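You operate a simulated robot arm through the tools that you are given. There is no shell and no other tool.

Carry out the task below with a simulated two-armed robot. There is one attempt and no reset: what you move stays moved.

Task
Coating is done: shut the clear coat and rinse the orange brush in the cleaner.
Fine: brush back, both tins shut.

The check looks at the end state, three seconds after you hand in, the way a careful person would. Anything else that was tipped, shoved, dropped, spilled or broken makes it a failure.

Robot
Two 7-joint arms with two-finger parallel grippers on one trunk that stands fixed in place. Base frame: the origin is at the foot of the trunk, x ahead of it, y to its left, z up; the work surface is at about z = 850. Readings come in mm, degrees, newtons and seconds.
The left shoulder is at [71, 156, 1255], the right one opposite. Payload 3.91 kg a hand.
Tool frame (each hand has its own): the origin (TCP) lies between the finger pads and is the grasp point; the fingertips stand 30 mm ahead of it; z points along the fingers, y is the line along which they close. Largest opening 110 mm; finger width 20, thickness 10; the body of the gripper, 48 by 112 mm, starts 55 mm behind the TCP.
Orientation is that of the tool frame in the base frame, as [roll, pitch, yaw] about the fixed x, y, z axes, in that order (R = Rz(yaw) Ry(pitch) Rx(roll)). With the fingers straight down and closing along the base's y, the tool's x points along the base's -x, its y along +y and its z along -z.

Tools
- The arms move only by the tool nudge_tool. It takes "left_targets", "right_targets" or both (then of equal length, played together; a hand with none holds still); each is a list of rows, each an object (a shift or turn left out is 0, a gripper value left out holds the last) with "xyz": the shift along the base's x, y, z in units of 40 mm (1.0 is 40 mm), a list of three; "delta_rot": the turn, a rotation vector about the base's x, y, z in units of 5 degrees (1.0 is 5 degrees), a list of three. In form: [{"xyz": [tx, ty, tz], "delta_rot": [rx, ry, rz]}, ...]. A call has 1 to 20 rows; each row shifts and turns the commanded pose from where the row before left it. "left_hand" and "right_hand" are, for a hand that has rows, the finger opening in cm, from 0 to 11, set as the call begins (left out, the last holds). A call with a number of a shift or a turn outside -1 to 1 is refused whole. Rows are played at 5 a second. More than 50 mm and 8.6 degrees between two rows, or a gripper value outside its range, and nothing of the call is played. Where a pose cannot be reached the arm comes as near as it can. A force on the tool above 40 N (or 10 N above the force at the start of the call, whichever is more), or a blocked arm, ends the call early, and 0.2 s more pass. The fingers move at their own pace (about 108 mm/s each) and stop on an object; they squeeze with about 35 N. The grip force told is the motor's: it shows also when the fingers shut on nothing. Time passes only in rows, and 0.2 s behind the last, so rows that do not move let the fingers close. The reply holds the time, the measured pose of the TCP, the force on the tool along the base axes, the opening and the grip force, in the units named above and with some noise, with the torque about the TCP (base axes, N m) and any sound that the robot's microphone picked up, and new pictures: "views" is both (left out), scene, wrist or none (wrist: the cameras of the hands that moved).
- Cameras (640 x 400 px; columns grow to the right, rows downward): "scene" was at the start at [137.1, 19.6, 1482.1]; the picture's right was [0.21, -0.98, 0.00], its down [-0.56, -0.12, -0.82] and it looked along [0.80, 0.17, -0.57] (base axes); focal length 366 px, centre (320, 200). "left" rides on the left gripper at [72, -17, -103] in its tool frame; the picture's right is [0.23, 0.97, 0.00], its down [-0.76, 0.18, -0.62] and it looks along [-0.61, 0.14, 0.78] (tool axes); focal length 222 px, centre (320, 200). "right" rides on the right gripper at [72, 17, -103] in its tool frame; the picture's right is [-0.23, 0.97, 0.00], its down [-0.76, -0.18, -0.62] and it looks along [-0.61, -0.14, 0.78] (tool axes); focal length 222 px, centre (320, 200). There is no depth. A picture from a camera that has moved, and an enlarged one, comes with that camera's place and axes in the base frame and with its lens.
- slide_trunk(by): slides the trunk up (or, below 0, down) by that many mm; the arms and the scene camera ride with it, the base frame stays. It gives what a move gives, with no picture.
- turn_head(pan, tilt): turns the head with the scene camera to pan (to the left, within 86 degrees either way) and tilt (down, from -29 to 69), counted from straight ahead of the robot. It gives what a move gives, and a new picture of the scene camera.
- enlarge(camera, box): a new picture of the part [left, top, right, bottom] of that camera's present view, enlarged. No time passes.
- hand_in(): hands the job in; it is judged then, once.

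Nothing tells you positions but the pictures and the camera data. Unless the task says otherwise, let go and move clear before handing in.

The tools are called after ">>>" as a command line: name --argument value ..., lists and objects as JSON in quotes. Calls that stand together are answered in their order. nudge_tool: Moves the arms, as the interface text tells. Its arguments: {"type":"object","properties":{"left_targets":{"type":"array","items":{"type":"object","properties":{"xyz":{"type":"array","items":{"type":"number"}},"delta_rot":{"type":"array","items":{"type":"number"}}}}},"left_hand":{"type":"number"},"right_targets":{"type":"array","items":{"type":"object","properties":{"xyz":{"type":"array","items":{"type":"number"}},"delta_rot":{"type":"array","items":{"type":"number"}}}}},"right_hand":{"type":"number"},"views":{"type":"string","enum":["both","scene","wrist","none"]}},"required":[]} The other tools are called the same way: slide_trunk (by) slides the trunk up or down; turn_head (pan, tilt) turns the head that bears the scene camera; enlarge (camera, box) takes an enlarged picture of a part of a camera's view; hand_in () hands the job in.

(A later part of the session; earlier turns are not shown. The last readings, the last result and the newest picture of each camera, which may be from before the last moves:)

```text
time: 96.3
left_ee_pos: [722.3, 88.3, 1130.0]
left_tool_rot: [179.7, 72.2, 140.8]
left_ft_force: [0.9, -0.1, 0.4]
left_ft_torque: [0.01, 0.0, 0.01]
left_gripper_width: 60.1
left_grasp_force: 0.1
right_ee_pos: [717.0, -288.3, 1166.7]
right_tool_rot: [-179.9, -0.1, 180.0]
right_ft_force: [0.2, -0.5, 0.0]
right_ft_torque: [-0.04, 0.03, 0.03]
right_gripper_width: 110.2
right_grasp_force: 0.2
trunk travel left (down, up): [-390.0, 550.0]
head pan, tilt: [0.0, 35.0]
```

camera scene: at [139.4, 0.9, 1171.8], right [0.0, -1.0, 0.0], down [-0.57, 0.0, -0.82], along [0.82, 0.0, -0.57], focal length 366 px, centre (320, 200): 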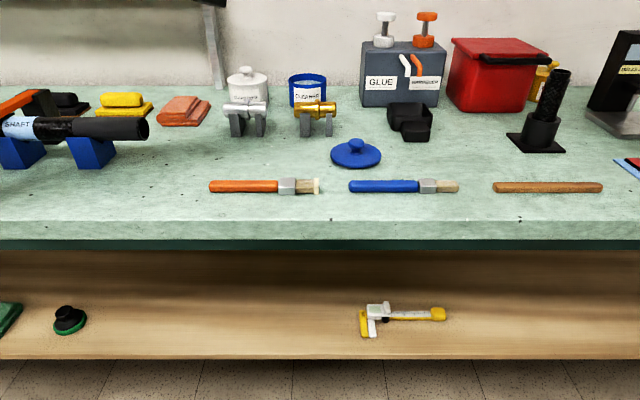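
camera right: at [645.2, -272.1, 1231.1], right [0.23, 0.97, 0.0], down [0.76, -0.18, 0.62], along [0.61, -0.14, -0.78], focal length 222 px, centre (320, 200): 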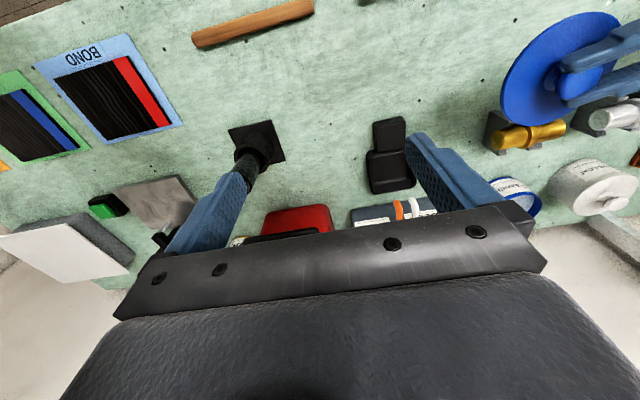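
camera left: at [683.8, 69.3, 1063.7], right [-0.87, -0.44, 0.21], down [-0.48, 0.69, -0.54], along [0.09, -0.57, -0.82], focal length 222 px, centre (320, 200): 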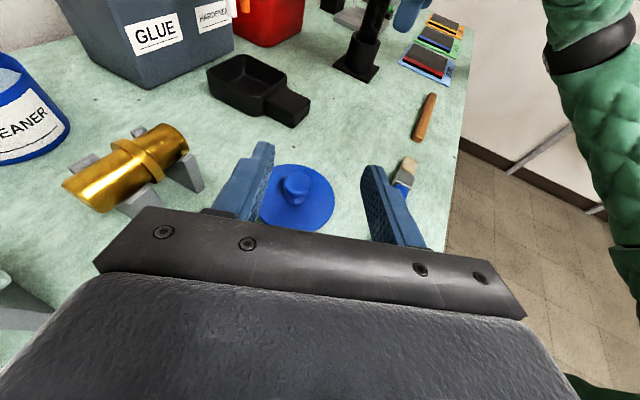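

The hand is back on its normal side at 39° yaw. Now I'll turn it to point rightwards and tilt it 40° from vertical, moving to hover above the orange brush's handle at about (624, 163).

>>> nudge_tool --left_targets '[{"xyz": [-0.15, 0.1, -0.1], "delta_rot": [0, 0, -0.925]}, {"xyz": [-0.15, 0.1, -0.1], "delta_rot": [0, 0, -0.925]}, {"xyz": [-0.15, 0.1, -0.1], "delta_rot": [0, 0, -0.925]}, {"xyz": [-0.15, 0.1, -0.1], "delta_rot": [0, 0, -0.925]}, {"xyz": [-0.15, 0.1, -0.1], "delta_rot": [0, 0, -0.925]}, {"xyz": [-0.15, 0.1, -0.1], "delta_rot": [0, 0, -0.925]}, {"xyz": [-0.15, 0.1, -0.1], "delta_rot": [0, 0, -0.925]}, {"xyz": [-0.15, 0.1, -0.1], "delta_rot": [0, 0, -0.925]}, {"xyz": [-0.15, 0.1, -0.1], "delta_rot": [0, 0, -0.925]}, {"xyz": [-0.15, 0.1, -0.1], "delta_rot": [0, 0, -0.925]}, {"xyz": [-0.15, 0.1, -0.1], "delta_rot": [0, 0, -0.91]}, {"xyz": [-0.11, 0.11, -0.3], "delta_rot": [0.92, 0, 0]}, {"xyz": [-0.11, 0.11, -0.3], "delta_rot": [0.92, 0, 0]}, {"xyz": [-0.11, 0.11, -0.3], "delta_rot": [0.92, 0, 0]}, {"xyz": [-0.11, 0.11, -0.3], "delta_rot": [0.92, 0, 0]}, {"xyz": [-0.11, 0.11, -0.3], "delta_rot": [0.92, 0, 0]}, {"xyz": [-0.11, 0.11, -0.3], "delta_rot": [0.92, 0, 0]}, {"xyz": [-0.11, 0.11, -0.3], "delta_rot": [0.92, 0, 0]}, {"xyz": [0, 0, 0]}]' --left_hand 6 --views "both"

```text
time: 100.3
left_ee_pos: [626.3, 162.7, 1001.8]
left_tool_rot: [179.6, 40.1, 89.9]
left_ft_force: [1.0, -0.4, -0.4]
left_ft_torque: [0.01, 0.03, 0.0]
left_gripper_width: 59.9
left_grasp_force: 0.0
right_ee_pos: [718.2, -288.1, 1164.8]
right_tool_rot: [180.0, 0.0, -180.0]
right_ft_force: [-0.1, -0.3, -0.2]
right_ft_torque: [0.01, -0.03, 0.01]
right_gripper_width: 110.0
right_grasp_force: 0.0
trunk travel left (down, up): [-390.0, 550.0]
head pan, tilt: [0.0, 35.0]
camera scene: at [138.9, 0.7, 1171.9], right [0.0, -1.0, 0.0], down [-0.57, 0.0, -0.82], along [0.82, 0.0, -0.57], focal length 366 px, centre (320, 200)
camera left: at [607.8, 285.4, 1033.1], right [0.97, 0.18, -0.14], down [0.17, -0.18, 0.97], along [0.15, -0.97, -0.21], focal length 222 px, centre (320, 200)
```

scene: 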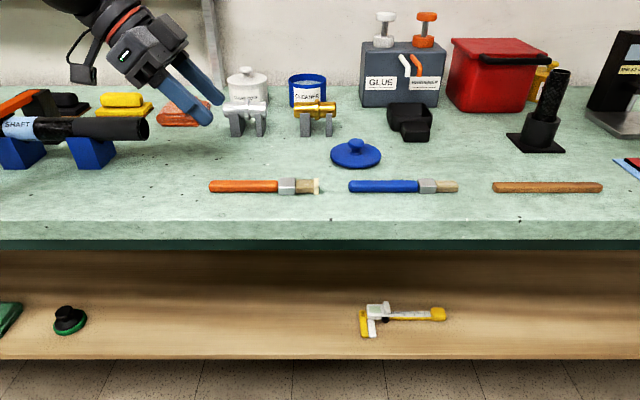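
left: 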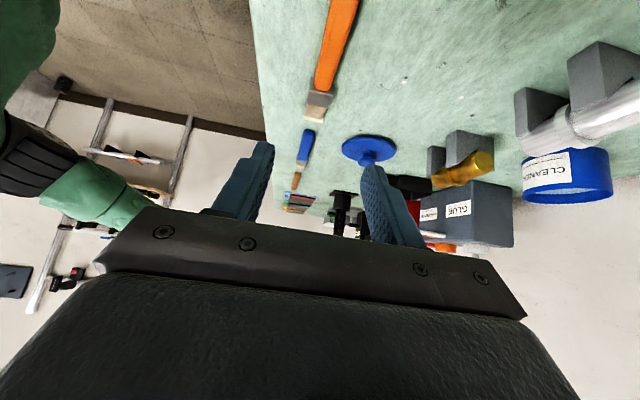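

The hand is hovering above the handle with the right orientation. I'll refine the brush's exact position from the scene camera.

>>> enlarge --camera "scene" --box '[200, 160, 330, 210]'

>>> enlarge --camera "left" --box '[230, 0, 430, 200]'

```text
4.92 times, centred on (265, 185) of scene
camera zoom: at [138.9, 0.7, 1171.9], right [0.0, -1.0, 0.0], down [-0.57, 0.0, -0.82], along [0.82, 0.0, -0.57], focal length 1802 px, centre (591, 274)
```

zoom: 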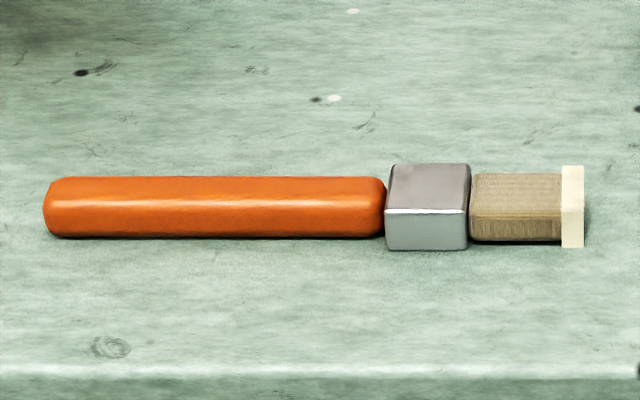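

```text
2.00 times, centred on (330, 100) of left
camera zoom: at [607.8, 285.4, 1033.1], right [0.97, 0.18, -0.14], down [0.17, -0.18, 0.97], along [0.15, -0.97, -0.21], focal length 444 px, centre (300, 400)
```

zoom: 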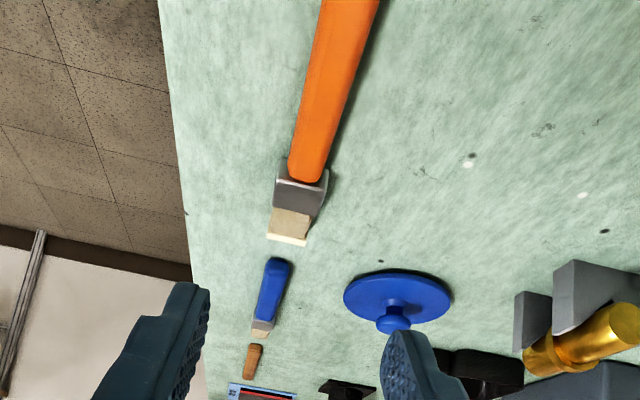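

The brush lies exactly along y at x=625.5, its handle spanning y=67–176. I'll descend with open fingers to just above the handle.

>>> nudge_tool --left_targets '[{"xyz": [-0.02, 0, -0.5]}, {"xyz": [0, 0, -0.5]}, {"xyz": [0, 0, -0.5]}, {"xyz": [0, 0, -0.5]}, {"xyz": [0, 0, -0.4]}, {"xyz": [0, 0, -0.3]}, {"xyz": [0, 0, 0]}]' --left_hand 5 --views "both"

>>> enlarge --camera "scene" --box '[120, 100, 330, 220]'

```text
time: 101.9
left_ee_pos: [624.6, 162.9, 894.5]
left_tool_rot: [179.5, 40.1, 89.9]
left_ft_force: [-0.1, 0.2, -0.4]
left_ft_torque: [0.01, -0.01, 0.01]
left_gripper_width: 50.3
left_grasp_force: 0.0
right_ee_pos: [717.5, -288.4, 1166.8]
right_tool_rot: [180.0, 0.0, -180.0]
right_ft_force: [-0.6, -0.3, 0.4]
right_ft_torque: [0.02, 0.0, 0.01]
right_gripper_width: 109.8
right_grasp_force: 0.0
trunk travel left (down, up): [-390.0, 550.0]
head pan, tilt: [0.0, 35.0]
camera scene: at [138.8, 0.6, 1171.9], right [0.0, -1.0, 0.0], down [-0.57, 0.0, -0.82], along [0.82, 0.0, -0.57], focal length 366 px, centre (320, 200)
camera left: at [606.8, 285.6, 925.6], right [0.97, 0.18, -0.14], down [0.17, -0.18, 0.97], along [0.15, -0.97, -0.21], focal length 222 px, centre (320, 200)
```

scene: 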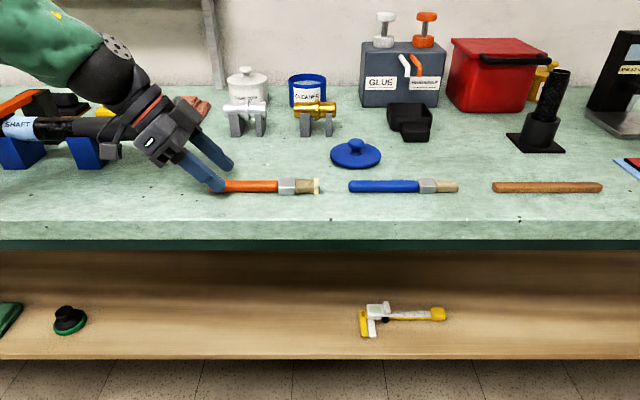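
left: 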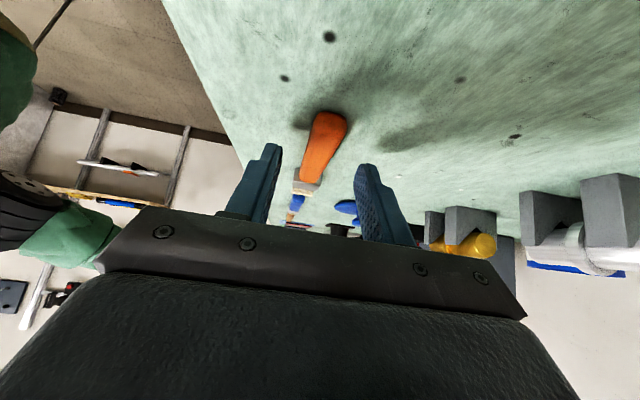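

```text
3.05 times, centred on (225, 160) of scene
camera zoom: at [138.8, 0.6, 1171.9], right [0.0, -1.0, 0.0], down [-0.57, 0.0, -0.82], along [0.82, 0.0, -0.57], focal length 1116 px, centre (610, 322)
```

zoom: 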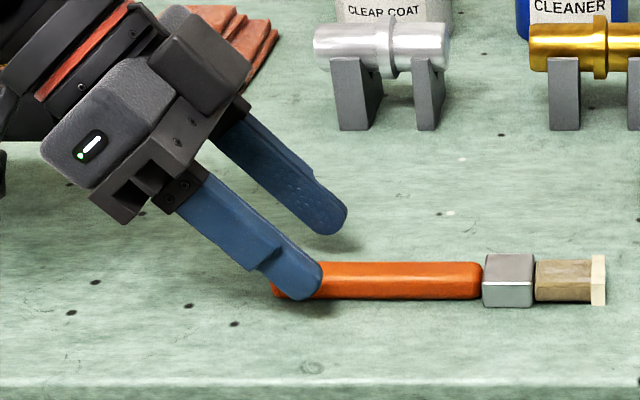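

The fingers straddle the handle near its end with clearance. I'll lower the last 12 mm and close on it.

>>> nudge_tool --left_targets '[{"xyz": [0.02, 0, -0.15]}, {"xyz": [0, 0, -0.15]}, {"xyz": [0, 0, 0]}]' --views "none"

>>> nudge_tool --left_targets '[{"xyz": [0, 0, 0]}, {"xyz": [0, 0, 0]}, {"xyz": [0, 0, 0]}, {"xyz": [0, 0, 0]}]' --left_hand 0 --views "both"

>>> enlarge --camera "scene" --box '[160, 130, 330, 220]'

```text
time: 102.7
left_ee_pos: [626.4, 161.9, 882.4]
left_tool_rot: [179.7, 40.1, 90.0]
left_ft_force: [-0.9, 0.3, -0.4]
left_ft_torque: [0.02, -0.01, -0.01]
left_gripper_width: 50.2
left_grasp_force: 0.0
right_ee_pos: [717.8, -287.2, 1166.3]
right_tool_rot: [-179.9, -0.1, -179.9]
right_ft_force: [-0.4, -0.1, -0.3]
right_ft_torque: [0.01, -0.03, 0.02]
right_gripper_width: 110.1
right_grasp_force: 0.1
trunk travel left (down, up): [-390.0, 550.0]
head pan, tilt: [0.0, 35.0]
```

```text
time: 103.7
left_ee_pos: [626.8, 162.5, 883.2]
left_tool_rot: [179.7, 40.1, 90.0]
left_ft_force: [-0.4, 0.2, -0.5]
left_ft_torque: [0.04, 0.0, 0.0]
left_gripper_width: 18.6
left_grasp_force: 34.7
right_ee_pos: [717.5, -287.7, 1166.6]
right_tool_rot: [180.0, 0.1, 180.0]
right_ft_force: [0.1, 0.1, 0.4]
right_ft_torque: [0.06, 0.02, 0.01]
right_gripper_width: 110.0
right_grasp_force: 0.1
trunk travel left (down, up): [-390.0, 550.0]
head pan, tilt: [0.0, 35.0]
camera scene: at [139.0, 0.7, 1171.9], right [0.0, -1.0, 0.0], down [-0.57, 0.0, -0.82], along [0.82, 0.0, -0.57], focal length 366 px, centre (320, 200)
camera left: at [607.9, 284.8, 913.5], right [0.97, 0.18, -0.14], down [0.17, -0.18, 0.97], along [0.15, -0.97, -0.21], focal length 222 px, centre (320, 200)
```

scene: 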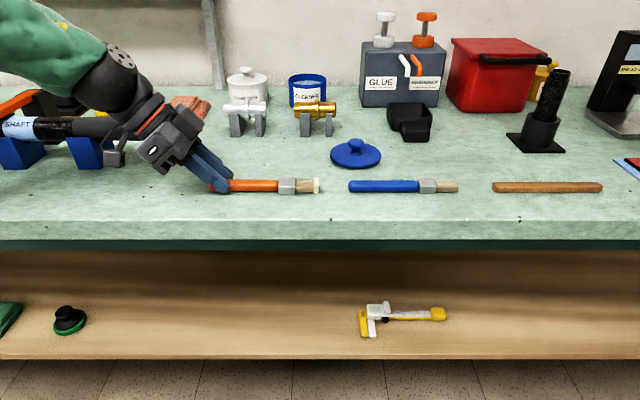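
left: 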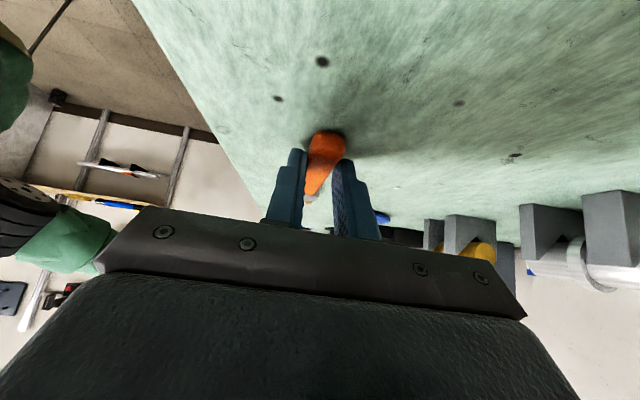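

```text
3.76 times, centred on (245, 175) of scene
camera zoom: at [139.0, 0.7, 1171.9], right [0.0, -1.0, 0.0], down [-0.57, 0.0, -0.82], along [0.82, 0.0, -0.57], focal length 1378 px, centre (602, 294)
```

zoom: 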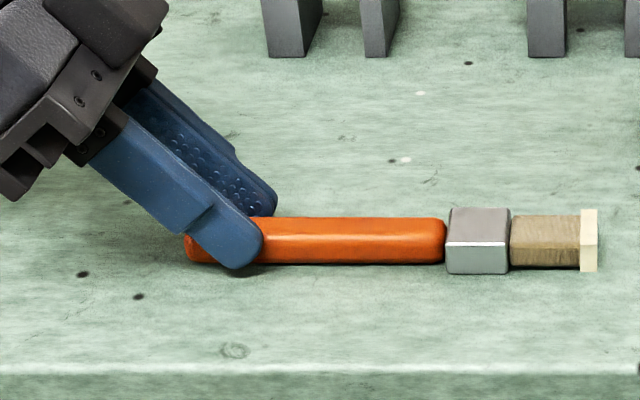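

The handle is gripped at 35 N with the brush undisturbed (hand at (626.5, 162, 882.7) for later return). I'll lift it straight up and check it.

>>> nudge_tool --left_targets '[{"xyz": [0, 0, 0.2]}, {"xyz": [0, 0, 0.4]}, {"xyz": [0, 0, 0.6]}, {"xyz": [0, 0, 0.8]}, {"xyz": [0, 0, 0.8]}, {"xyz": [0, 0, 0.8]}, {"xyz": [0, 0, 0.8]}, {"xyz": [0, 0, 0.8]}, {"xyz": [0, 0, 0.8]}, {"xyz": [0, 0, 0.7]}, {"xyz": [0, 0, 0]}]' --views "both"

```text
time: 106.1
left_ee_pos: [625.5, 162.2, 1151.3]
left_tool_rot: [179.7, 40.0, 90.0]
left_ft_force: [-1.0, 0.8, -0.8]
left_ft_torque: [0.04, 0.0, -0.01]
left_gripper_width: 18.6
left_grasp_force: 35.5
right_ee_pos: [717.8, -289.0, 1167.2]
right_tool_rot: [-180.0, 0.0, -180.0]
right_ft_force: [-0.2, -0.7, -0.6]
right_ft_torque: [0.01, 0.0, -0.02]
right_gripper_width: 109.9
right_grasp_force: 0.0
trunk travel left (down, up): [-390.0, 550.0]
head pan, tilt: [0.0, 35.0]
camera scene: at [139.2, 0.7, 1171.8], right [0.0, -1.0, 0.0], down [-0.57, 0.0, -0.82], along [0.82, 0.0, -0.57], focal length 366 px, centre (320, 200)
camera left: at [607.5, 285.4, 1182.4], right [0.97, 0.18, -0.14], down [0.17, -0.18, 0.97], along [0.15, -0.97, -0.21], focal length 222 px, centre (320, 200)
```

scene: 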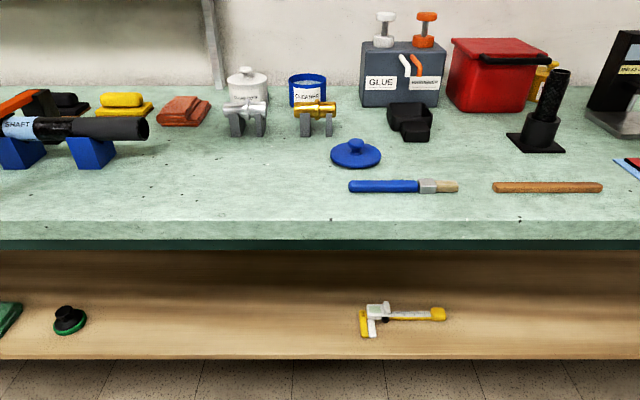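
left: 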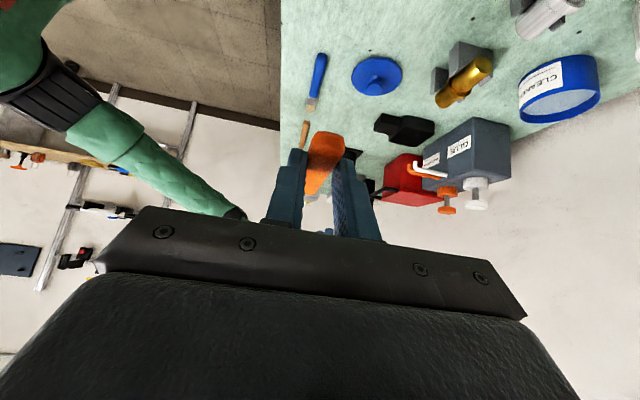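

The brush is held steadily. I'll now turn the hand back to 38° yaw and raise its tilt, moving to the open spot where the roll worked before.

>>> nudge_tool --left_targets '[{"xyz": [0.135, -0.103, 0.02], "delta_rot": [0, 0, 0.945]}, {"xyz": [0.135, -0.103, 0.02], "delta_rot": [0, 0, 0.945]}, {"xyz": [0.135, -0.103, 0.02], "delta_rot": [0, 0, 0.945]}, {"xyz": [0.135, -0.103, 0.02], "delta_rot": [0, 0, 0.945]}, {"xyz": [0.135, -0.103, 0.02], "delta_rot": [0, 0, 0.945]}, {"xyz": [0.135, -0.103, 0.02], "delta_rot": [0, 0, 0.945]}, {"xyz": [0.135, -0.103, 0.02], "delta_rot": [0, 0, 0.945]}, {"xyz": [0.135, -0.103, 0.02], "delta_rot": [0, 0, 0.945]}, {"xyz": [0.135, -0.103, 0.02], "delta_rot": [0, 0, 0.945]}, {"xyz": [0.135, -0.103, 0.02], "delta_rot": [0, 0, 0.945]}, {"xyz": [0.135, -0.103, 0.02], "delta_rot": [0, 0, 0.945]}, {"xyz": [0.135, -0.103, 0.02], "delta_rot": [-0.616, -0.788, 0]}, {"xyz": [0.135, -0.103, 0.02], "delta_rot": [-0.616, -0.788, 0]}, {"xyz": [0.135, -0.103, 0.02], "delta_rot": [-0.616, -0.788, 0]}, {"xyz": [0.135, -0.103, 0.02], "delta_rot": [-0.616, -0.788, 0]}, {"xyz": [0.135, -0.103, 0.02], "delta_rot": [-0.616, -0.788, 0]}, {"xyz": [0.135, -0.103, 0.02], "delta_rot": [-0.616, -0.788, 0]}, {"xyz": [0.135, -0.103, 0.02], "delta_rot": [-0.616, -0.788, 0]}, {"xyz": [0, 0, 0]}]' --views "both"

```text
time: 110.1
left_ee_pos: [723.2, 158.0, 1168.3]
left_tool_rot: [179.2, 75.1, 141.4]
left_ft_force: [0.1, -0.2, -0.7]
left_ft_torque: [0.03, 0.05, 0.0]
left_gripper_width: 18.9
left_grasp_force: 35.0
left hand out of reach, approached as far as the arm can: row 10, 11, 12
right_ee_pos: [715.8, -288.5, 1167.1]
right_tool_rot: [-180.0, 0.0, -180.0]
right_ft_force: [-0.3, -0.2, -1.1]
right_ft_torque: [0.03, -0.02, 0.03]
right_gripper_width: 110.1
right_grasp_force: 0.1
trunk travel left (down, up): [-390.0, 550.0]
head pan, tilt: [0.0, 35.0]
camera scene: at [138.5, 0.1, 1172.0], right [0.0, -1.0, 0.0], down [-0.57, 0.0, -0.82], along [0.82, 0.0, -0.57], focal length 366 px, centre (320, 200)
camera left: at [618.9, 217.3, 1124.1], right [0.55, 0.81, -0.22], down [-0.22, 0.39, 0.9], along [0.81, -0.45, 0.39], focal length 222 px, centre (320, 200)
```

scene: 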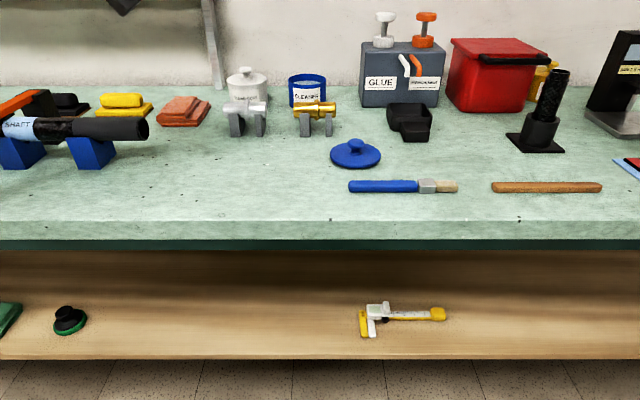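
left: 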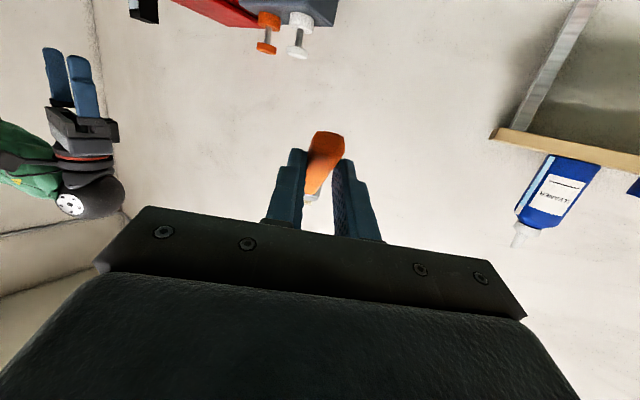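

The hand is at (723, 158, 1168) with the brush pointing up and forward, well clear of everything. I'll tilt the head up to watch and roll the hand 180° to bring the bristles down.

>>> nudge_tool --left_targets '[{"delta_rot": [0.997, -0.796, -0.339]}, {"delta_rot": [0.997, -0.796, -0.339]}, {"delta_rot": [0.997, -0.796, -0.339]}, {"delta_rot": [0.997, -0.796, -0.339]}, {"delta_rot": [0.997, -0.796, -0.339]}, {"delta_rot": [0.997, -0.796, -0.339]}, {"delta_rot": [0.997, -0.796, -0.339]}, {"delta_rot": [0.997, -0.796, -0.339]}, {"delta_rot": [0.997, -0.796, -0.339]}, {"delta_rot": [0.997, -0.796, -0.339]}, {"delta_rot": [0.997, -0.796, -0.339]}, {"delta_rot": [0.997, -0.796, -0.339]}, {"delta_rot": [0.997, -0.796, -0.339]}, {"delta_rot": [0.997, -0.796, -0.339]}]' --views "none"

>>> nudge_tool --left_targets '[{"delta_rot": [0.997, -0.796, -0.339]}, {"delta_rot": [0.997, -0.796, -0.339]}, {"delta_rot": [0.997, -0.796, -0.339]}, {"delta_rot": [0.997, -0.796, -0.339]}, {"delta_rot": [0.997, -0.796, -0.339]}, {"delta_rot": [0.997, -0.796, -0.339]}, {"delta_rot": [0.997, -0.796, -0.339]}, {"delta_rot": [0.997, -0.796, -0.339]}, {"delta_rot": [0.997, -0.796, -0.339]}, {"delta_rot": [0.997, -0.796, -0.339]}, {"delta_rot": [0.997, -0.796, -0.339]}, {"delta_rot": [0.997, -0.796, -0.339]}, {"delta_rot": [0.997, -0.796, -0.339]}, {"delta_rot": [0.25, -0.2, -0.085]}, {"xyz": [0, 0, 0]}]' --views "wrist"

>>> turn_head --pan 8 --tilt 15

```text
time: 113.1
left_ee_pos: [725.1, 157.5, 1169.3]
left_tool_rot: [104.1, -2.4, 50.7]
left_ft_force: [0.8, 0.2, -0.6]
left_ft_torque: [0.05, 0.01, 0.02]
left_gripper_width: 18.7
left_grasp_force: 34.8
right_ee_pos: [716.9, -288.5, 1166.7]
right_tool_rot: [179.9, 0.1, 180.0]
right_ft_force: [-0.3, 0.0, -0.2]
right_ft_torque: [-0.02, 0.01, 0.0]
right_gripper_width: 109.7
right_grasp_force: 0.1
trunk travel left (down, up): [-390.0, 550.0]
head pan, tilt: [0.0, 35.0]
```

```text
time: 116.3
left_ee_pos: [723.9, 157.5, 1168.6]
left_tool_rot: [179.2, -74.9, -38.6]
left_ft_force: [0.2, 0.4, 0.2]
left_ft_torque: [0.01, 0.0, -0.07]
left_gripper_width: 18.8
left_grasp_force: 34.6
right_ee_pos: [716.7, -288.1, 1168.0]
right_tool_rot: [180.0, 0.1, -179.9]
right_ft_force: [0.8, 0.6, -1.1]
right_ft_torque: [-0.01, 0.0, 0.04]
right_gripper_width: 110.4
right_grasp_force: 0.1
trunk travel left (down, up): [-390.0, 550.0]
head pan, tilt: [0.0, 35.0]
camera left: at [671.7, 222.9, 1264.3], right [-0.57, -0.79, 0.22], down [-0.73, 0.37, -0.57], along [0.37, -0.49, -0.79], focal length 222 px, centre (320, 200)
```

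left: 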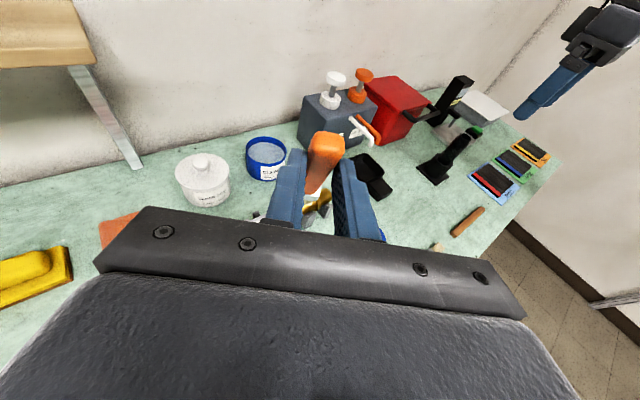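

```text
time: 117.1
left_ee_pos: [724.2, 157.4, 1169.7]
left_tool_rot: [179.0, -75.1, -38.4]
left_ft_force: [0.1, -0.4, 0.4]
left_ft_torque: [-0.01, 0.01, 0.0]
left_gripper_width: 18.9
left_grasp_force: 35.0
right_ee_pos: [717.6, -287.6, 1166.7]
right_tool_rot: [180.0, 0.0, -180.0]
right_ft_force: [-0.6, -0.1, -0.1]
right_ft_torque: [0.0, -0.02, 0.01]
right_gripper_width: 110.0
right_grasp_force: 0.2
trunk travel left (down, up): [-390.0, 550.0]
head pan, tilt: [8.0, 15.0]
camera scene: at [143.4, 13.6, 1203.8], right [0.14, -0.99, 0.0], down [-0.26, -0.04, -0.97], along [0.96, 0.13, -0.26], focal length 366 px, centre (320, 200)
```

scene: 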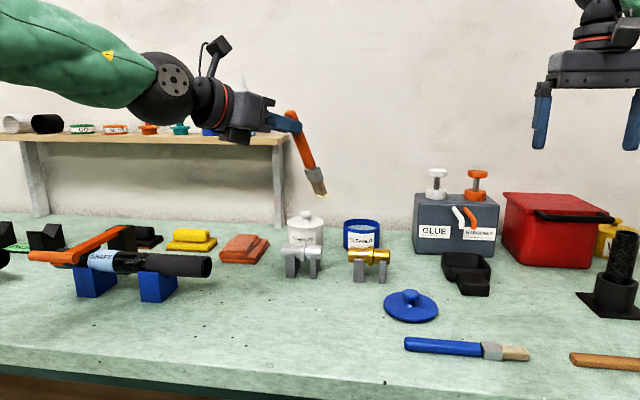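

The bristles now point down and forward, and my tip estimate projects exactly onto the bristle tip in the picture. I'll zoom in on the open cleaner to confirm its centre and liquid level.

>>> enlarge --camera "scene" --box '[270, 190, 410, 290]'

>>> enlarge --camera "left" --box '[150, 100, 400, 240]'

```text
4.00 times, centred on (340, 240) of scene
camera zoom: at [143.4, 13.6, 1203.8], right [0.14, -0.99, 0.0], down [-0.26, -0.04, -0.97], along [0.96, 0.13, -0.26], focal length 1464 px, centre (240, 40)
```

zoom: 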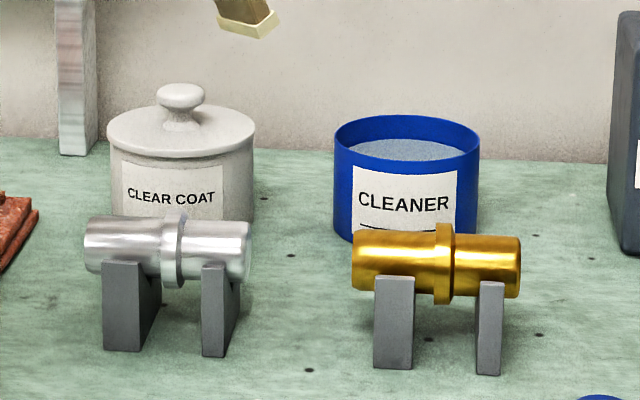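

```text
2.56 times, centred on (275, 170) of left
camera zoom: at [671.7, 222.9, 1264.3], right [-0.57, -0.79, 0.22], down [-0.73, 0.37, -0.57], along [0.37, -0.49, -0.79], focal length 569 px, centre (435, 277)
```

zoom: 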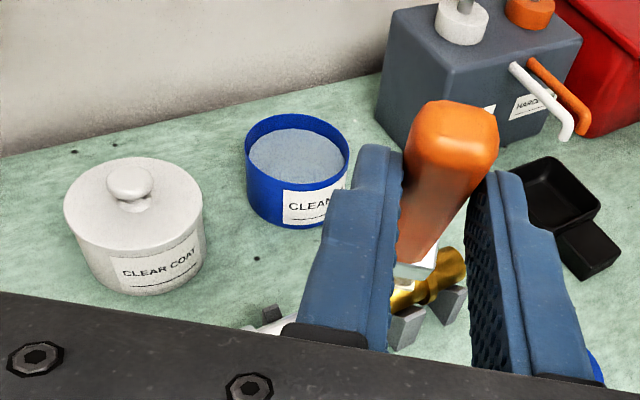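

The cleaner's rim centre is at (1008, 31) with liquid about 14 mm below the rim. I'll carry the brush over the tin, keeping the tip about 30 mm above the rim.

>>> nudge_tool --left_targets '[{"xyz": [0.4, -0.13, -0.1]}, {"xyz": [0.66, -0.22, -0.3]}, {"xyz": [0.66, -0.22, -0.3]}, {"xyz": [0.66, -0.22, -0.3]}, {"xyz": [0.66, -0.22, -0.3]}, {"xyz": [0.66, -0.22, -0.3]}, {"xyz": [0.66, -0.22, -0.3]}, {"xyz": [0.66, -0.22, -0.3]}, {"xyz": [0.33, -0.13, -0.125]}, {"xyz": [0, 0, 0]}]' --views "both"

>>> enlarge --camera "scene" --box '[290, 130, 430, 280]'

```text
time: 119.3
left_ee_pos: [938.2, 84.2, 1076.3]
left_tool_rot: [178.9, -75.0, -38.3]
left_ft_force: [-0.4, 0.8, -1.1]
left_ft_torque: [0.01, 0.0, 0.0]
left_gripper_width: 18.5
left_grasp_force: 34.5
right_ee_pos: [718.1, -287.7, 1166.5]
right_tool_rot: [-180.0, 0.0, 179.9]
right_ft_force: [-0.1, 0.1, 0.0]
right_ft_torque: [-0.01, -0.03, 0.01]
right_gripper_width: 110.0
right_grasp_force: 0.0
trunk travel left (down, up): [-390.0, 550.0]
head pan, tilt: [8.0, 15.0]
camera scene: at [143.4, 13.6, 1203.9], right [0.14, -0.99, 0.0], down [-0.26, -0.04, -0.97], along [0.96, 0.13, -0.26], focal length 366 px, centre (320, 200)
camera left: at [885.7, 150.7, 1171.6], right [-0.57, -0.79, 0.22], down [-0.73, 0.37, -0.57], along [0.37, -0.49, -0.79], focal length 222 px, centre (320, 200)
```

scene: 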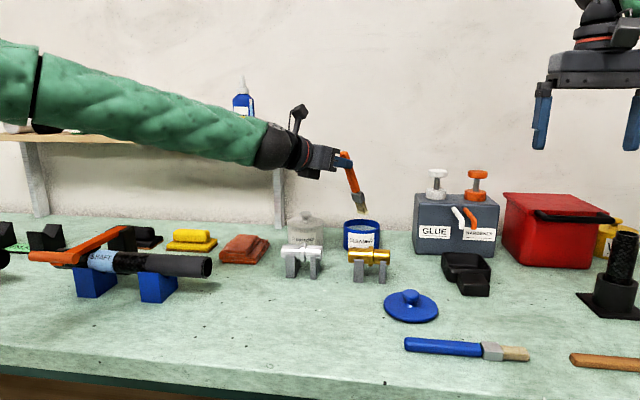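
left: 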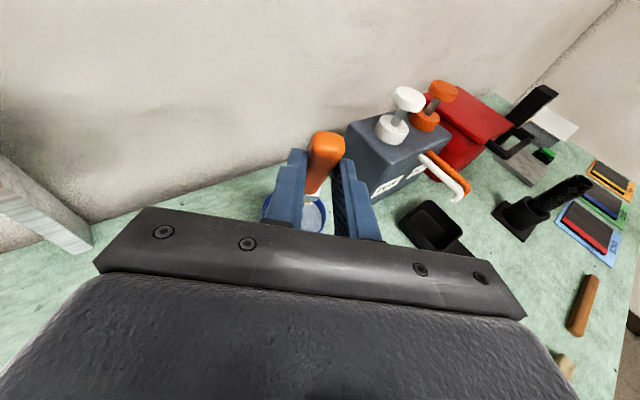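

```text
2.67 times, centred on (360, 205) of scene
camera zoom: at [143.4, 13.6, 1203.9], right [0.14, -0.99, 0.0], down [-0.26, -0.04, -0.97], along [0.96, 0.13, -0.26], focal length 976 px, centre (213, 187)
```

zoom: 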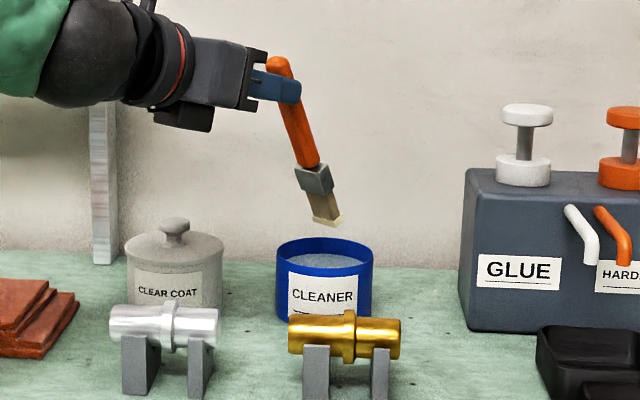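

The bristles are right above the open cleaner. I'll lower them slowly into the liquid.

>>> nudge_tool --left_targets '[{"xyz": [0, 0, -0.3]}, {"xyz": [0, 0, -0.3]}, {"xyz": [0, 0, -0.3]}, {"xyz": [0, 0, -0.3]}, {"xyz": [0, 0, -0.3]}, {"xyz": [0, 0, 0]}]' --views "scene"

>>> enlarge --camera "scene" --box '[310, 150, 410, 270]'

>>> enlarge --camera "left" --box '[230, 100, 430, 260]'

```text
time: 120.7
left_ee_pos: [939.1, 86.5, 1016.0]
left_tool_rot: [179.1, -75.0, -38.4]
left_ft_force: [0.3, 0.4, -0.2]
left_ft_torque: [0.02, 0.05, -0.02]
left_gripper_width: 18.8
left_grasp_force: 35.7
right_ee_pos: [718.0, -288.9, 1166.5]
right_tool_rot: [-180.0, 0.0, 180.0]
right_ft_force: [-0.2, -0.3, 0.2]
right_ft_torque: [0.0, 0.01, 0.02]
right_gripper_width: 110.1
right_grasp_force: 0.1
trunk travel left (down, up): [-390.0, 550.0]
head pan, tilt: [8.0, 15.0]
camera scene: at [143.4, 13.6, 1203.9], right [0.14, -0.99, 0.0], down [-0.26, -0.04, -0.97], along [0.96, 0.13, -0.26], focal length 366 px, centre (320, 200)
```

scene: 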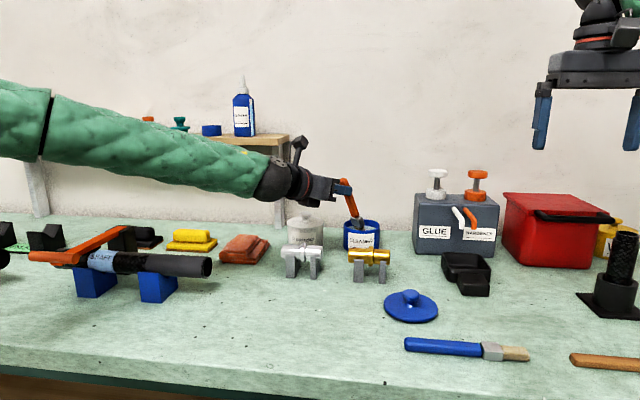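

```text
3.33 times, centred on (360, 210) of scene
camera zoom: at [143.4, 13.6, 1203.9], right [0.14, -0.99, 0.0], down [-0.26, -0.04, -0.97], along [0.96, 0.13, -0.26], focal length 1220 px, centre (187, 167)
```

zoom: 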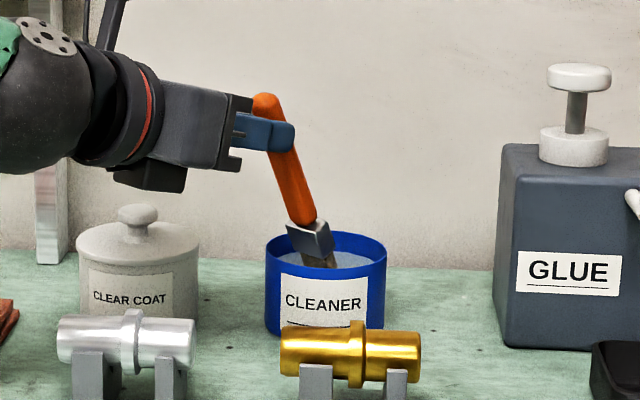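

```text
2.50 times, centred on (330, 180) of left
camera zoom: at [885.5, 150.8, 1111.0], right [-0.57, -0.79, 0.22], down [-0.73, 0.37, -0.57], along [0.37, -0.49, -0.79], focal length 555 px, centre (295, 250)
```

zoom: 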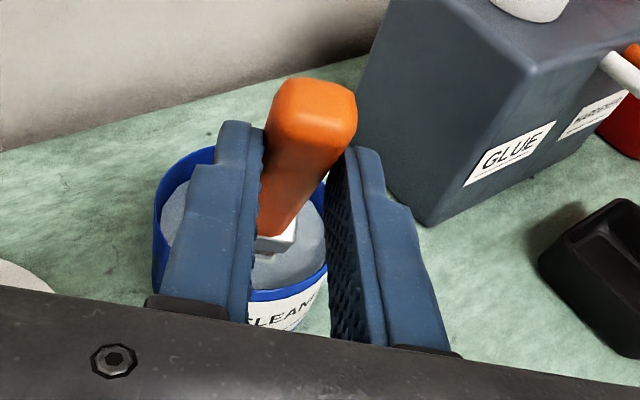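

The bristles are in the liquid. I'll lower another 14 mm and swirl gently in small circles to rinse.

>>> nudge_tool --left_targets '[{"xyz": [0, 0, -0.2]}, {"xyz": [0, 0, -0.15]}, {"xyz": [0, 0, 0]}, {"xyz": [0.15, 0, 0]}, {"xyz": [-0.05, 0.15, 0]}, {"xyz": [-0.2, 0, 0]}, {"xyz": [-0.05, -0.15, 0]}, {"xyz": [0.05, -0.15, 0]}, {"xyz": [0.2, 0, 0]}, {"xyz": [0.05, 0.15, 0]}, {"xyz": [-0.05, 0.15, 0]}, {"xyz": [-0.2, 0, 0]}, {"xyz": [-0.05, -0.15, 0]}, {"xyz": [0.05, -0.15, 0]}, {"xyz": [0.2, 0, 0]}, {"xyz": [0.05, 0.15, 0]}, {"xyz": [-0.15, 0, 0]}, {"xyz": [0, 0, 0]}]' --views "scene"

>>> enlarge --camera "scene" --box '[310, 150, 410, 270]'

```text
time: 124.5
left_ee_pos: [938.9, 84.9, 1000.3]
left_tool_rot: [179.0, -75.0, -38.4]
left_ft_force: [-0.7, 0.1, -0.2]
left_ft_torque: [-0.01, -0.01, 0.03]
left_gripper_width: 18.4
left_grasp_force: 35.2
right_ee_pos: [717.6, -287.6, 1167.0]
right_tool_rot: [180.0, -0.1, -180.0]
right_ft_force: [0.0, 0.1, -0.1]
right_ft_torque: [-0.01, -0.05, 0.04]
right_gripper_width: 110.1
right_grasp_force: 0.1
trunk travel left (down, up): [-390.0, 550.0]
head pan, tilt: [8.0, 15.0]
camera scene: at [143.7, 13.7, 1203.8], right [0.14, -0.99, 0.0], down [-0.26, -0.04, -0.97], along [0.96, 0.13, -0.26], focal length 366 px, centre (320, 200)
```

scene: 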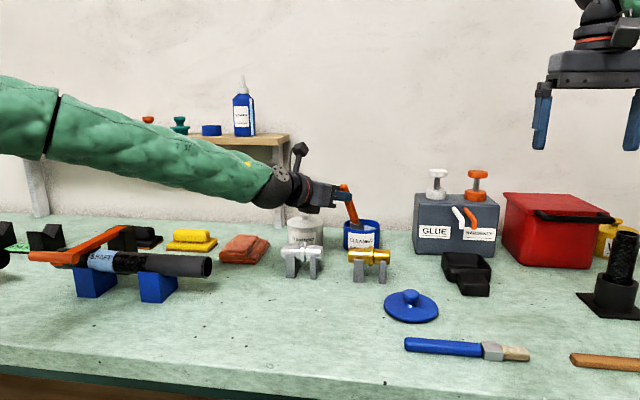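

```text
3.33 times, centred on (360, 210) of scene
camera zoom: at [143.7, 13.7, 1203.8], right [0.14, -0.99, 0.0], down [-0.26, -0.04, -0.97], along [0.96, 0.13, -0.26], focal length 1220 px, centre (187, 167)
```

zoom: 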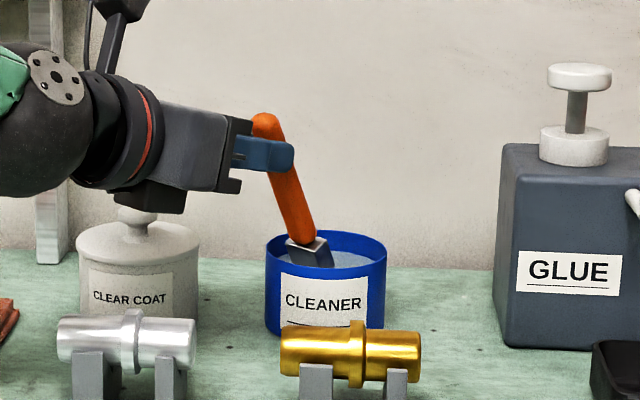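

The bristles are fully submerged with the tin unmoved. I'll swirl a few more strokes, then lift slowly and let the brush drip over the tin.

>>> nudge_tool --left_targets '[{"xyz": [0.15, 0, 0]}, {"xyz": [-0.05, 0.15, 0.1]}, {"xyz": [-0.2, 0, -0.1]}, {"xyz": [-0.05, -0.15, 0.1]}, {"xyz": [0.05, -0.15, -0.1]}, {"xyz": [0.2, 0, 0.1]}, {"xyz": [0.05, 0.15, -0.1]}, {"xyz": [-0.05, 0.15, 0.1]}, {"xyz": [-0.2, 0, -0.1]}, {"xyz": [-0.05, -0.15, 0]}, {"xyz": [0.05, -0.15, 0]}, {"xyz": [0.2, 0, 0]}, {"xyz": [0.05, 0.15, 0]}, {"xyz": [-0.15, 0, 0]}, {"xyz": [0, 0, 0]}, {"xyz": [0, 0, 0]}, {"xyz": [0, 0, 0]}]' --views "none"

>>> nudge_tool --left_targets '[{"xyz": [0, 0, 0.3]}, {"xyz": [0, 0, 0.3]}, {"xyz": [0, 0, 0.3]}, {"xyz": [0, 0, 0.3]}, {"xyz": [0, 0, 0.3]}, {"xyz": [0, 0, 0]}, {"xyz": [0, 0, 0]}, {"xyz": [0, 0, 0]}, {"xyz": [0, 0, 0]}, {"xyz": [0, 0, 0]}, {"xyz": [0, 0, 0]}, {"xyz": [0, 0, 0]}]' --views "scene"

>>> enlarge --camera "scene" --box '[310, 150, 410, 270]'

```text
time: 128.1
left_ee_pos: [937.6, 84.1, 1001.9]
left_tool_rot: [178.8, -75.0, -38.3]
left_ft_force: [-0.1, 0.1, -0.6]
left_ft_torque: [0.02, 0.01, 0.0]
left_gripper_width: 18.6
left_grasp_force: 35.0
right_ee_pos: [717.7, -287.9, 1166.6]
right_tool_rot: [-180.0, 0.0, 180.0]
right_ft_force: [-0.2, 0.0, -0.3]
right_ft_torque: [0.01, 0.0, -0.02]
right_gripper_width: 110.1
right_grasp_force: 0.0
trunk travel left (down, up): [-390.0, 550.0]
head pan, tilt: [8.0, 15.0]
```

```text
time: 130.7
left_ee_pos: [938.0, 85.1, 1062.8]
left_tool_rot: [178.8, -75.0, -38.2]
left_ft_force: [0.3, 0.3, 0.1]
left_ft_torque: [-0.02, 0.01, -0.05]
left_gripper_width: 18.6
left_grasp_force: 35.1
right_ee_pos: [717.9, -288.0, 1166.1]
right_tool_rot: [-180.0, 0.1, 179.9]
right_ft_force: [0.7, 0.3, 1.2]
right_ft_torque: [-0.03, 0.03, -0.02]
right_gripper_width: 109.9
right_grasp_force: 0.2
trunk travel left (down, up): [-390.0, 550.0]
head pan, tilt: [8.0, 15.0]
camera scene: at [143.6, 13.6, 1203.9], right [0.14, -0.99, 0.0], down [-0.26, -0.04, -0.97], along [0.96, 0.13, -0.26], focal length 366 px, centre (320, 200)
```

scene: 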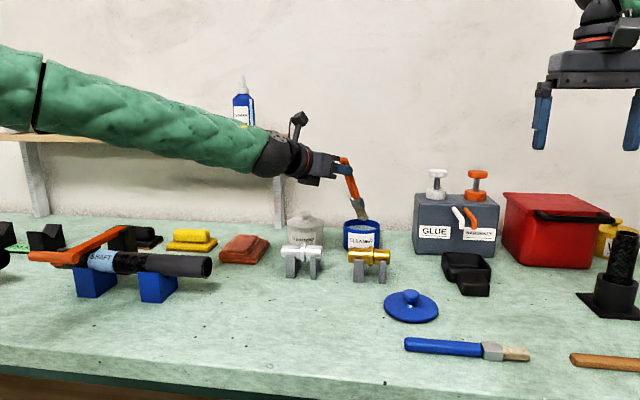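

```text
3.33 times, centred on (360, 210) of scene
camera zoom: at [143.6, 13.6, 1203.9], right [0.14, -0.99, 0.0], down [-0.26, -0.04, -0.97], along [0.96, 0.13, -0.26], focal length 1220 px, centre (187, 167)
```

zoom: 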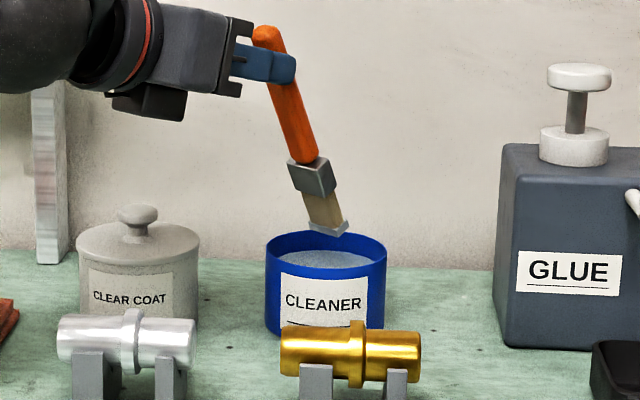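

The bristle tip has changed from cream to the cleaner's grey-blue, so the rinse took. I'll carry the brush back to the open spot above and roll the hand back.

>>> nudge_tool --left_targets '[{"xyz": [-0.2, 0.1, 0.5]}, {"xyz": [-0.6, 0.2, 0.3]}, {"xyz": [-0.6, 0.2, 0.3]}, {"xyz": [-0.6, 0.2, 0.3]}, {"xyz": [-0.6, 0.2, 0.3]}, {"xyz": [-0.65, 0.2, 0.3]}, {"xyz": [-0.7, 0.25, 0.25]}, {"xyz": [-0.7, 0.25, 0.2]}, {"xyz": [-0.7, 0.41, 0.2]}, {"xyz": [0, 0, 0]}]' --views "none"

>>> nudge_tool --left_targets '[{"delta_rot": [-0.997, 0.796, 0.339]}, {"delta_rot": [-0.997, 0.796, 0.339]}, {"delta_rot": [-0.997, 0.796, 0.339]}, {"delta_rot": [-0.997, 0.796, 0.339]}, {"delta_rot": [-0.997, 0.796, 0.339]}, {"delta_rot": [-0.997, 0.796, 0.339]}, {"delta_rot": [-0.997, 0.796, 0.339]}, {"delta_rot": [-0.997, 0.796, 0.339]}, {"delta_rot": [-0.997, 0.796, 0.339]}, {"delta_rot": [-0.997, 0.796, 0.339]}, {"delta_rot": [-0.997, 0.796, 0.339]}, {"delta_rot": [-0.997, 0.796, 0.339]}, {"delta_rot": [-0.997, 0.796, 0.339]}, {"delta_rot": [-0.997, 0.796, 0.339]}]' --views "none"

>>> nudge_tool --left_targets '[{"delta_rot": [-0.997, 0.796, 0.339]}, {"delta_rot": [-0.997, 0.796, 0.339]}, {"delta_rot": [-0.997, 0.796, 0.339]}, {"delta_rot": [-0.997, 0.796, 0.339]}, {"delta_rot": [-0.997, 0.796, 0.339]}, {"delta_rot": [-0.997, 0.796, 0.339]}, {"delta_rot": [-0.997, 0.796, 0.339]}, {"delta_rot": [-0.997, 0.796, 0.339]}, {"delta_rot": [-0.997, 0.796, 0.339]}, {"delta_rot": [-0.997, 0.796, 0.339]}, {"delta_rot": [-0.997, 0.796, 0.339]}, {"delta_rot": [-0.997, 0.796, 0.339]}, {"delta_rot": [-0.997, 0.796, 0.339]}, {"delta_rot": [-0.25, 0.2, 0.085]}, {"xyz": [0, 0, 0]}]' --views "both"

```text
time: 132.9
left_ee_pos: [724.7, 165.3, 1167.3]
left_tool_rot: [178.9, -74.9, -38.3]
left_ft_force: [0.1, -0.2, -0.9]
left_ft_torque: [0.0, 0.01, 0.0]
left_gripper_width: 18.5
left_grasp_force: 34.8
right_ee_pos: [717.7, -288.6, 1165.8]
right_tool_rot: [-179.9, -0.1, -179.9]
right_ft_force: [-0.1, -0.6, 0.0]
right_ft_torque: [0.04, 0.0, 0.0]
right_gripper_width: 110.1
right_grasp_force: 0.1
trunk travel left (down, up): [-390.0, 550.0]
head pan, tilt: [8.0, 15.0]
```

```text
time: 135.9
left_ee_pos: [723.3, 165.8, 1166.5]
left_tool_rot: [104.1, 2.4, 52.0]
left_ft_force: [0.6, 0.7, -0.6]
left_ft_torque: [0.04, 0.04, -0.02]
left_gripper_width: 18.8
left_grasp_force: 35.0
right_ee_pos: [716.6, -288.0, 1166.0]
right_tool_rot: [-180.0, -0.1, -180.0]
right_ft_force: [-0.7, -0.2, -0.2]
right_ft_torque: [0.0, 0.06, 0.04]
right_gripper_width: 110.0
right_grasp_force: 0.0
trunk travel left (down, up): [-390.0, 550.0]
head pan, tilt: [8.0, 15.0]
```

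```text
time: 139.1
left_ee_pos: [724.1, 166.6, 1167.1]
left_tool_rot: [179.7, 75.1, 141.9]
left_ft_force: [0.0, 0.0, 0.3]
left_ft_torque: [0.01, 0.05, -0.01]
left_gripper_width: 18.5
left_grasp_force: 35.4
right_ee_pos: [717.2, -288.0, 1166.4]
right_tool_rot: [179.9, 0.0, -180.0]
right_ft_force: [-0.1, 0.6, -0.3]
right_ft_torque: [-0.01, -0.01, 0.06]
right_gripper_width: 110.1
right_grasp_force: 0.0
trunk travel left (down, up): [-390.0, 550.0]
head pan, tilt: [8.0, 15.0]
camera scene: at [143.4, 13.7, 1203.9], right [0.14, -0.99, 0.0], down [-0.26, -0.04, -0.97], along [0.96, 0.13, -0.26], focal length 366 px, centre (320, 200)
camera left: at [619.6, 226.2, 1123.0], right [0.55, 0.81, -0.22], down [-0.21, 0.39, 0.9], along [0.81, -0.45, 0.39], focal length 222 px, centre (320, 200)
```

scene: 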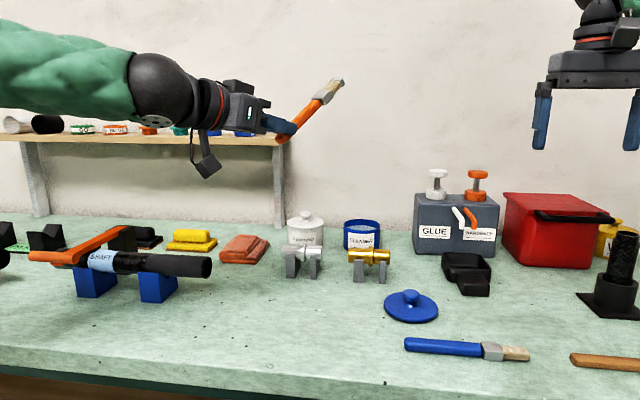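
left: 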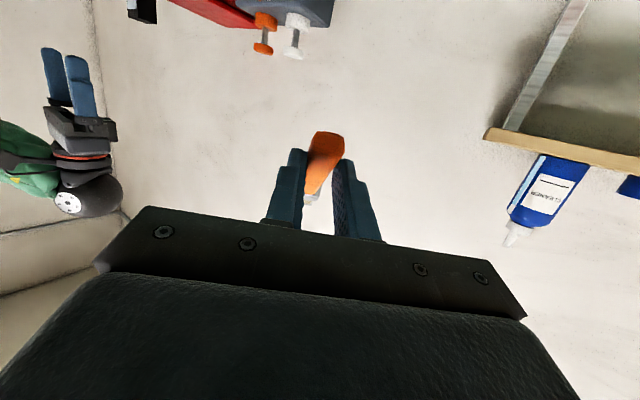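

The brush is back on top with the hand on its normal side. I'll repeat the earlier route: yaw to point right first, then tilt down so the brush is level above its place.

>>> nudge_tool --left_targets '[{"xyz": [-0.128, -0.0055, 0], "delta_rot": [0, 0, -0.9436]}, {"xyz": [-0.128, -0.0055, 0], "delta_rot": [0, 0, -0.9436]}, {"xyz": [-0.128, -0.0055, 0], "delta_rot": [0, 0, -0.9436]}, {"xyz": [-0.128, -0.0055, 0], "delta_rot": [0, 0, -0.9436]}, {"xyz": [-0.128, -0.0055, 0], "delta_rot": [0, 0, -0.9436]}, {"xyz": [-0.128, -0.0055, 0], "delta_rot": [0, 0, -0.9436]}, {"xyz": [-0.128, -0.0055, 0], "delta_rot": [0, 0, -0.9436]}, {"xyz": [-0.128, -0.0055, 0], "delta_rot": [0, 0, -0.9436]}, {"xyz": [-0.128, -0.0055, 0], "delta_rot": [0, 0, -0.9436]}, {"xyz": [-0.128, -0.0055, 0], "delta_rot": [0, 0, -0.9436]}, {"xyz": [-0.128, -0.0055, 0], "delta_rot": [0, 0, -0.9436]}, {"xyz": [-0.128, -0.0055, -0.05], "delta_rot": [0.8775, 0, 0]}, {"xyz": [-0.128, -0.0055, -0.05], "delta_rot": [0.8775, 0, 0]}, {"xyz": [-0.128, -0.0055, -0.05], "delta_rot": [0.8775, 0, 0]}, {"xyz": [-0.128, -0.0055, -0.05], "delta_rot": [0.8775, 0, 0]}, {"xyz": [-0.128, -0.0055, -0.05], "delta_rot": [0.8775, 0, 0]}, {"xyz": [-0.128, -0.0055, -0.05], "delta_rot": [0.8775, 0, 0]}, {"xyz": [-0.128, -0.0055, -0.05], "delta_rot": [0.8775, 0, 0]}, {"xyz": [-0.128, -0.0055, -0.05], "delta_rot": [0.8775, 0, 0]}, {"xyz": [0, 0, 0]}]' --views "both"

```text
time: 143.3
left_ee_pos: [627.9, 162.9, 1152.1]
left_tool_rot: [179.6, 40.0, 89.9]
left_ft_force: [-0.4, 0.2, -0.3]
left_ft_torque: [0.01, 0.03, 0.01]
left_gripper_width: 18.8
left_grasp_force: 34.9
right_ee_pos: [717.0, -287.6, 1167.1]
right_tool_rot: [-179.9, 0.0, -180.0]
right_ft_force: [0.0, 0.4, 0.7]
right_ft_torque: [-0.01, 0.02, -0.01]
right_gripper_width: 110.1
right_grasp_force: 0.0
trunk travel left (down, up): [-390.0, 550.0]
head pan, tilt: [8.0, 15.0]
camera scene: at [143.5, 13.8, 1203.9], right [0.14, -0.99, 0.0], down [-0.26, -0.04, -0.97], along [0.96, 0.13, -0.26], focal length 366 px, centre (320, 200)
camera left: at [609.1, 284.7, 1183.1], right [0.97, 0.18, -0.14], down [0.17, -0.18, 0.97], along [0.15, -0.97, -0.21], focal length 222 px, centre (320, 200)
```

scene: 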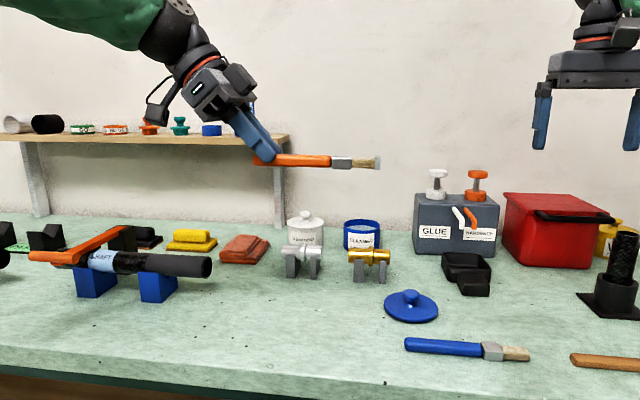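
left: 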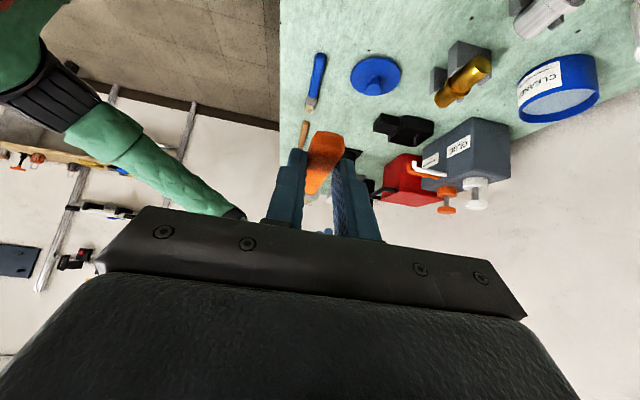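

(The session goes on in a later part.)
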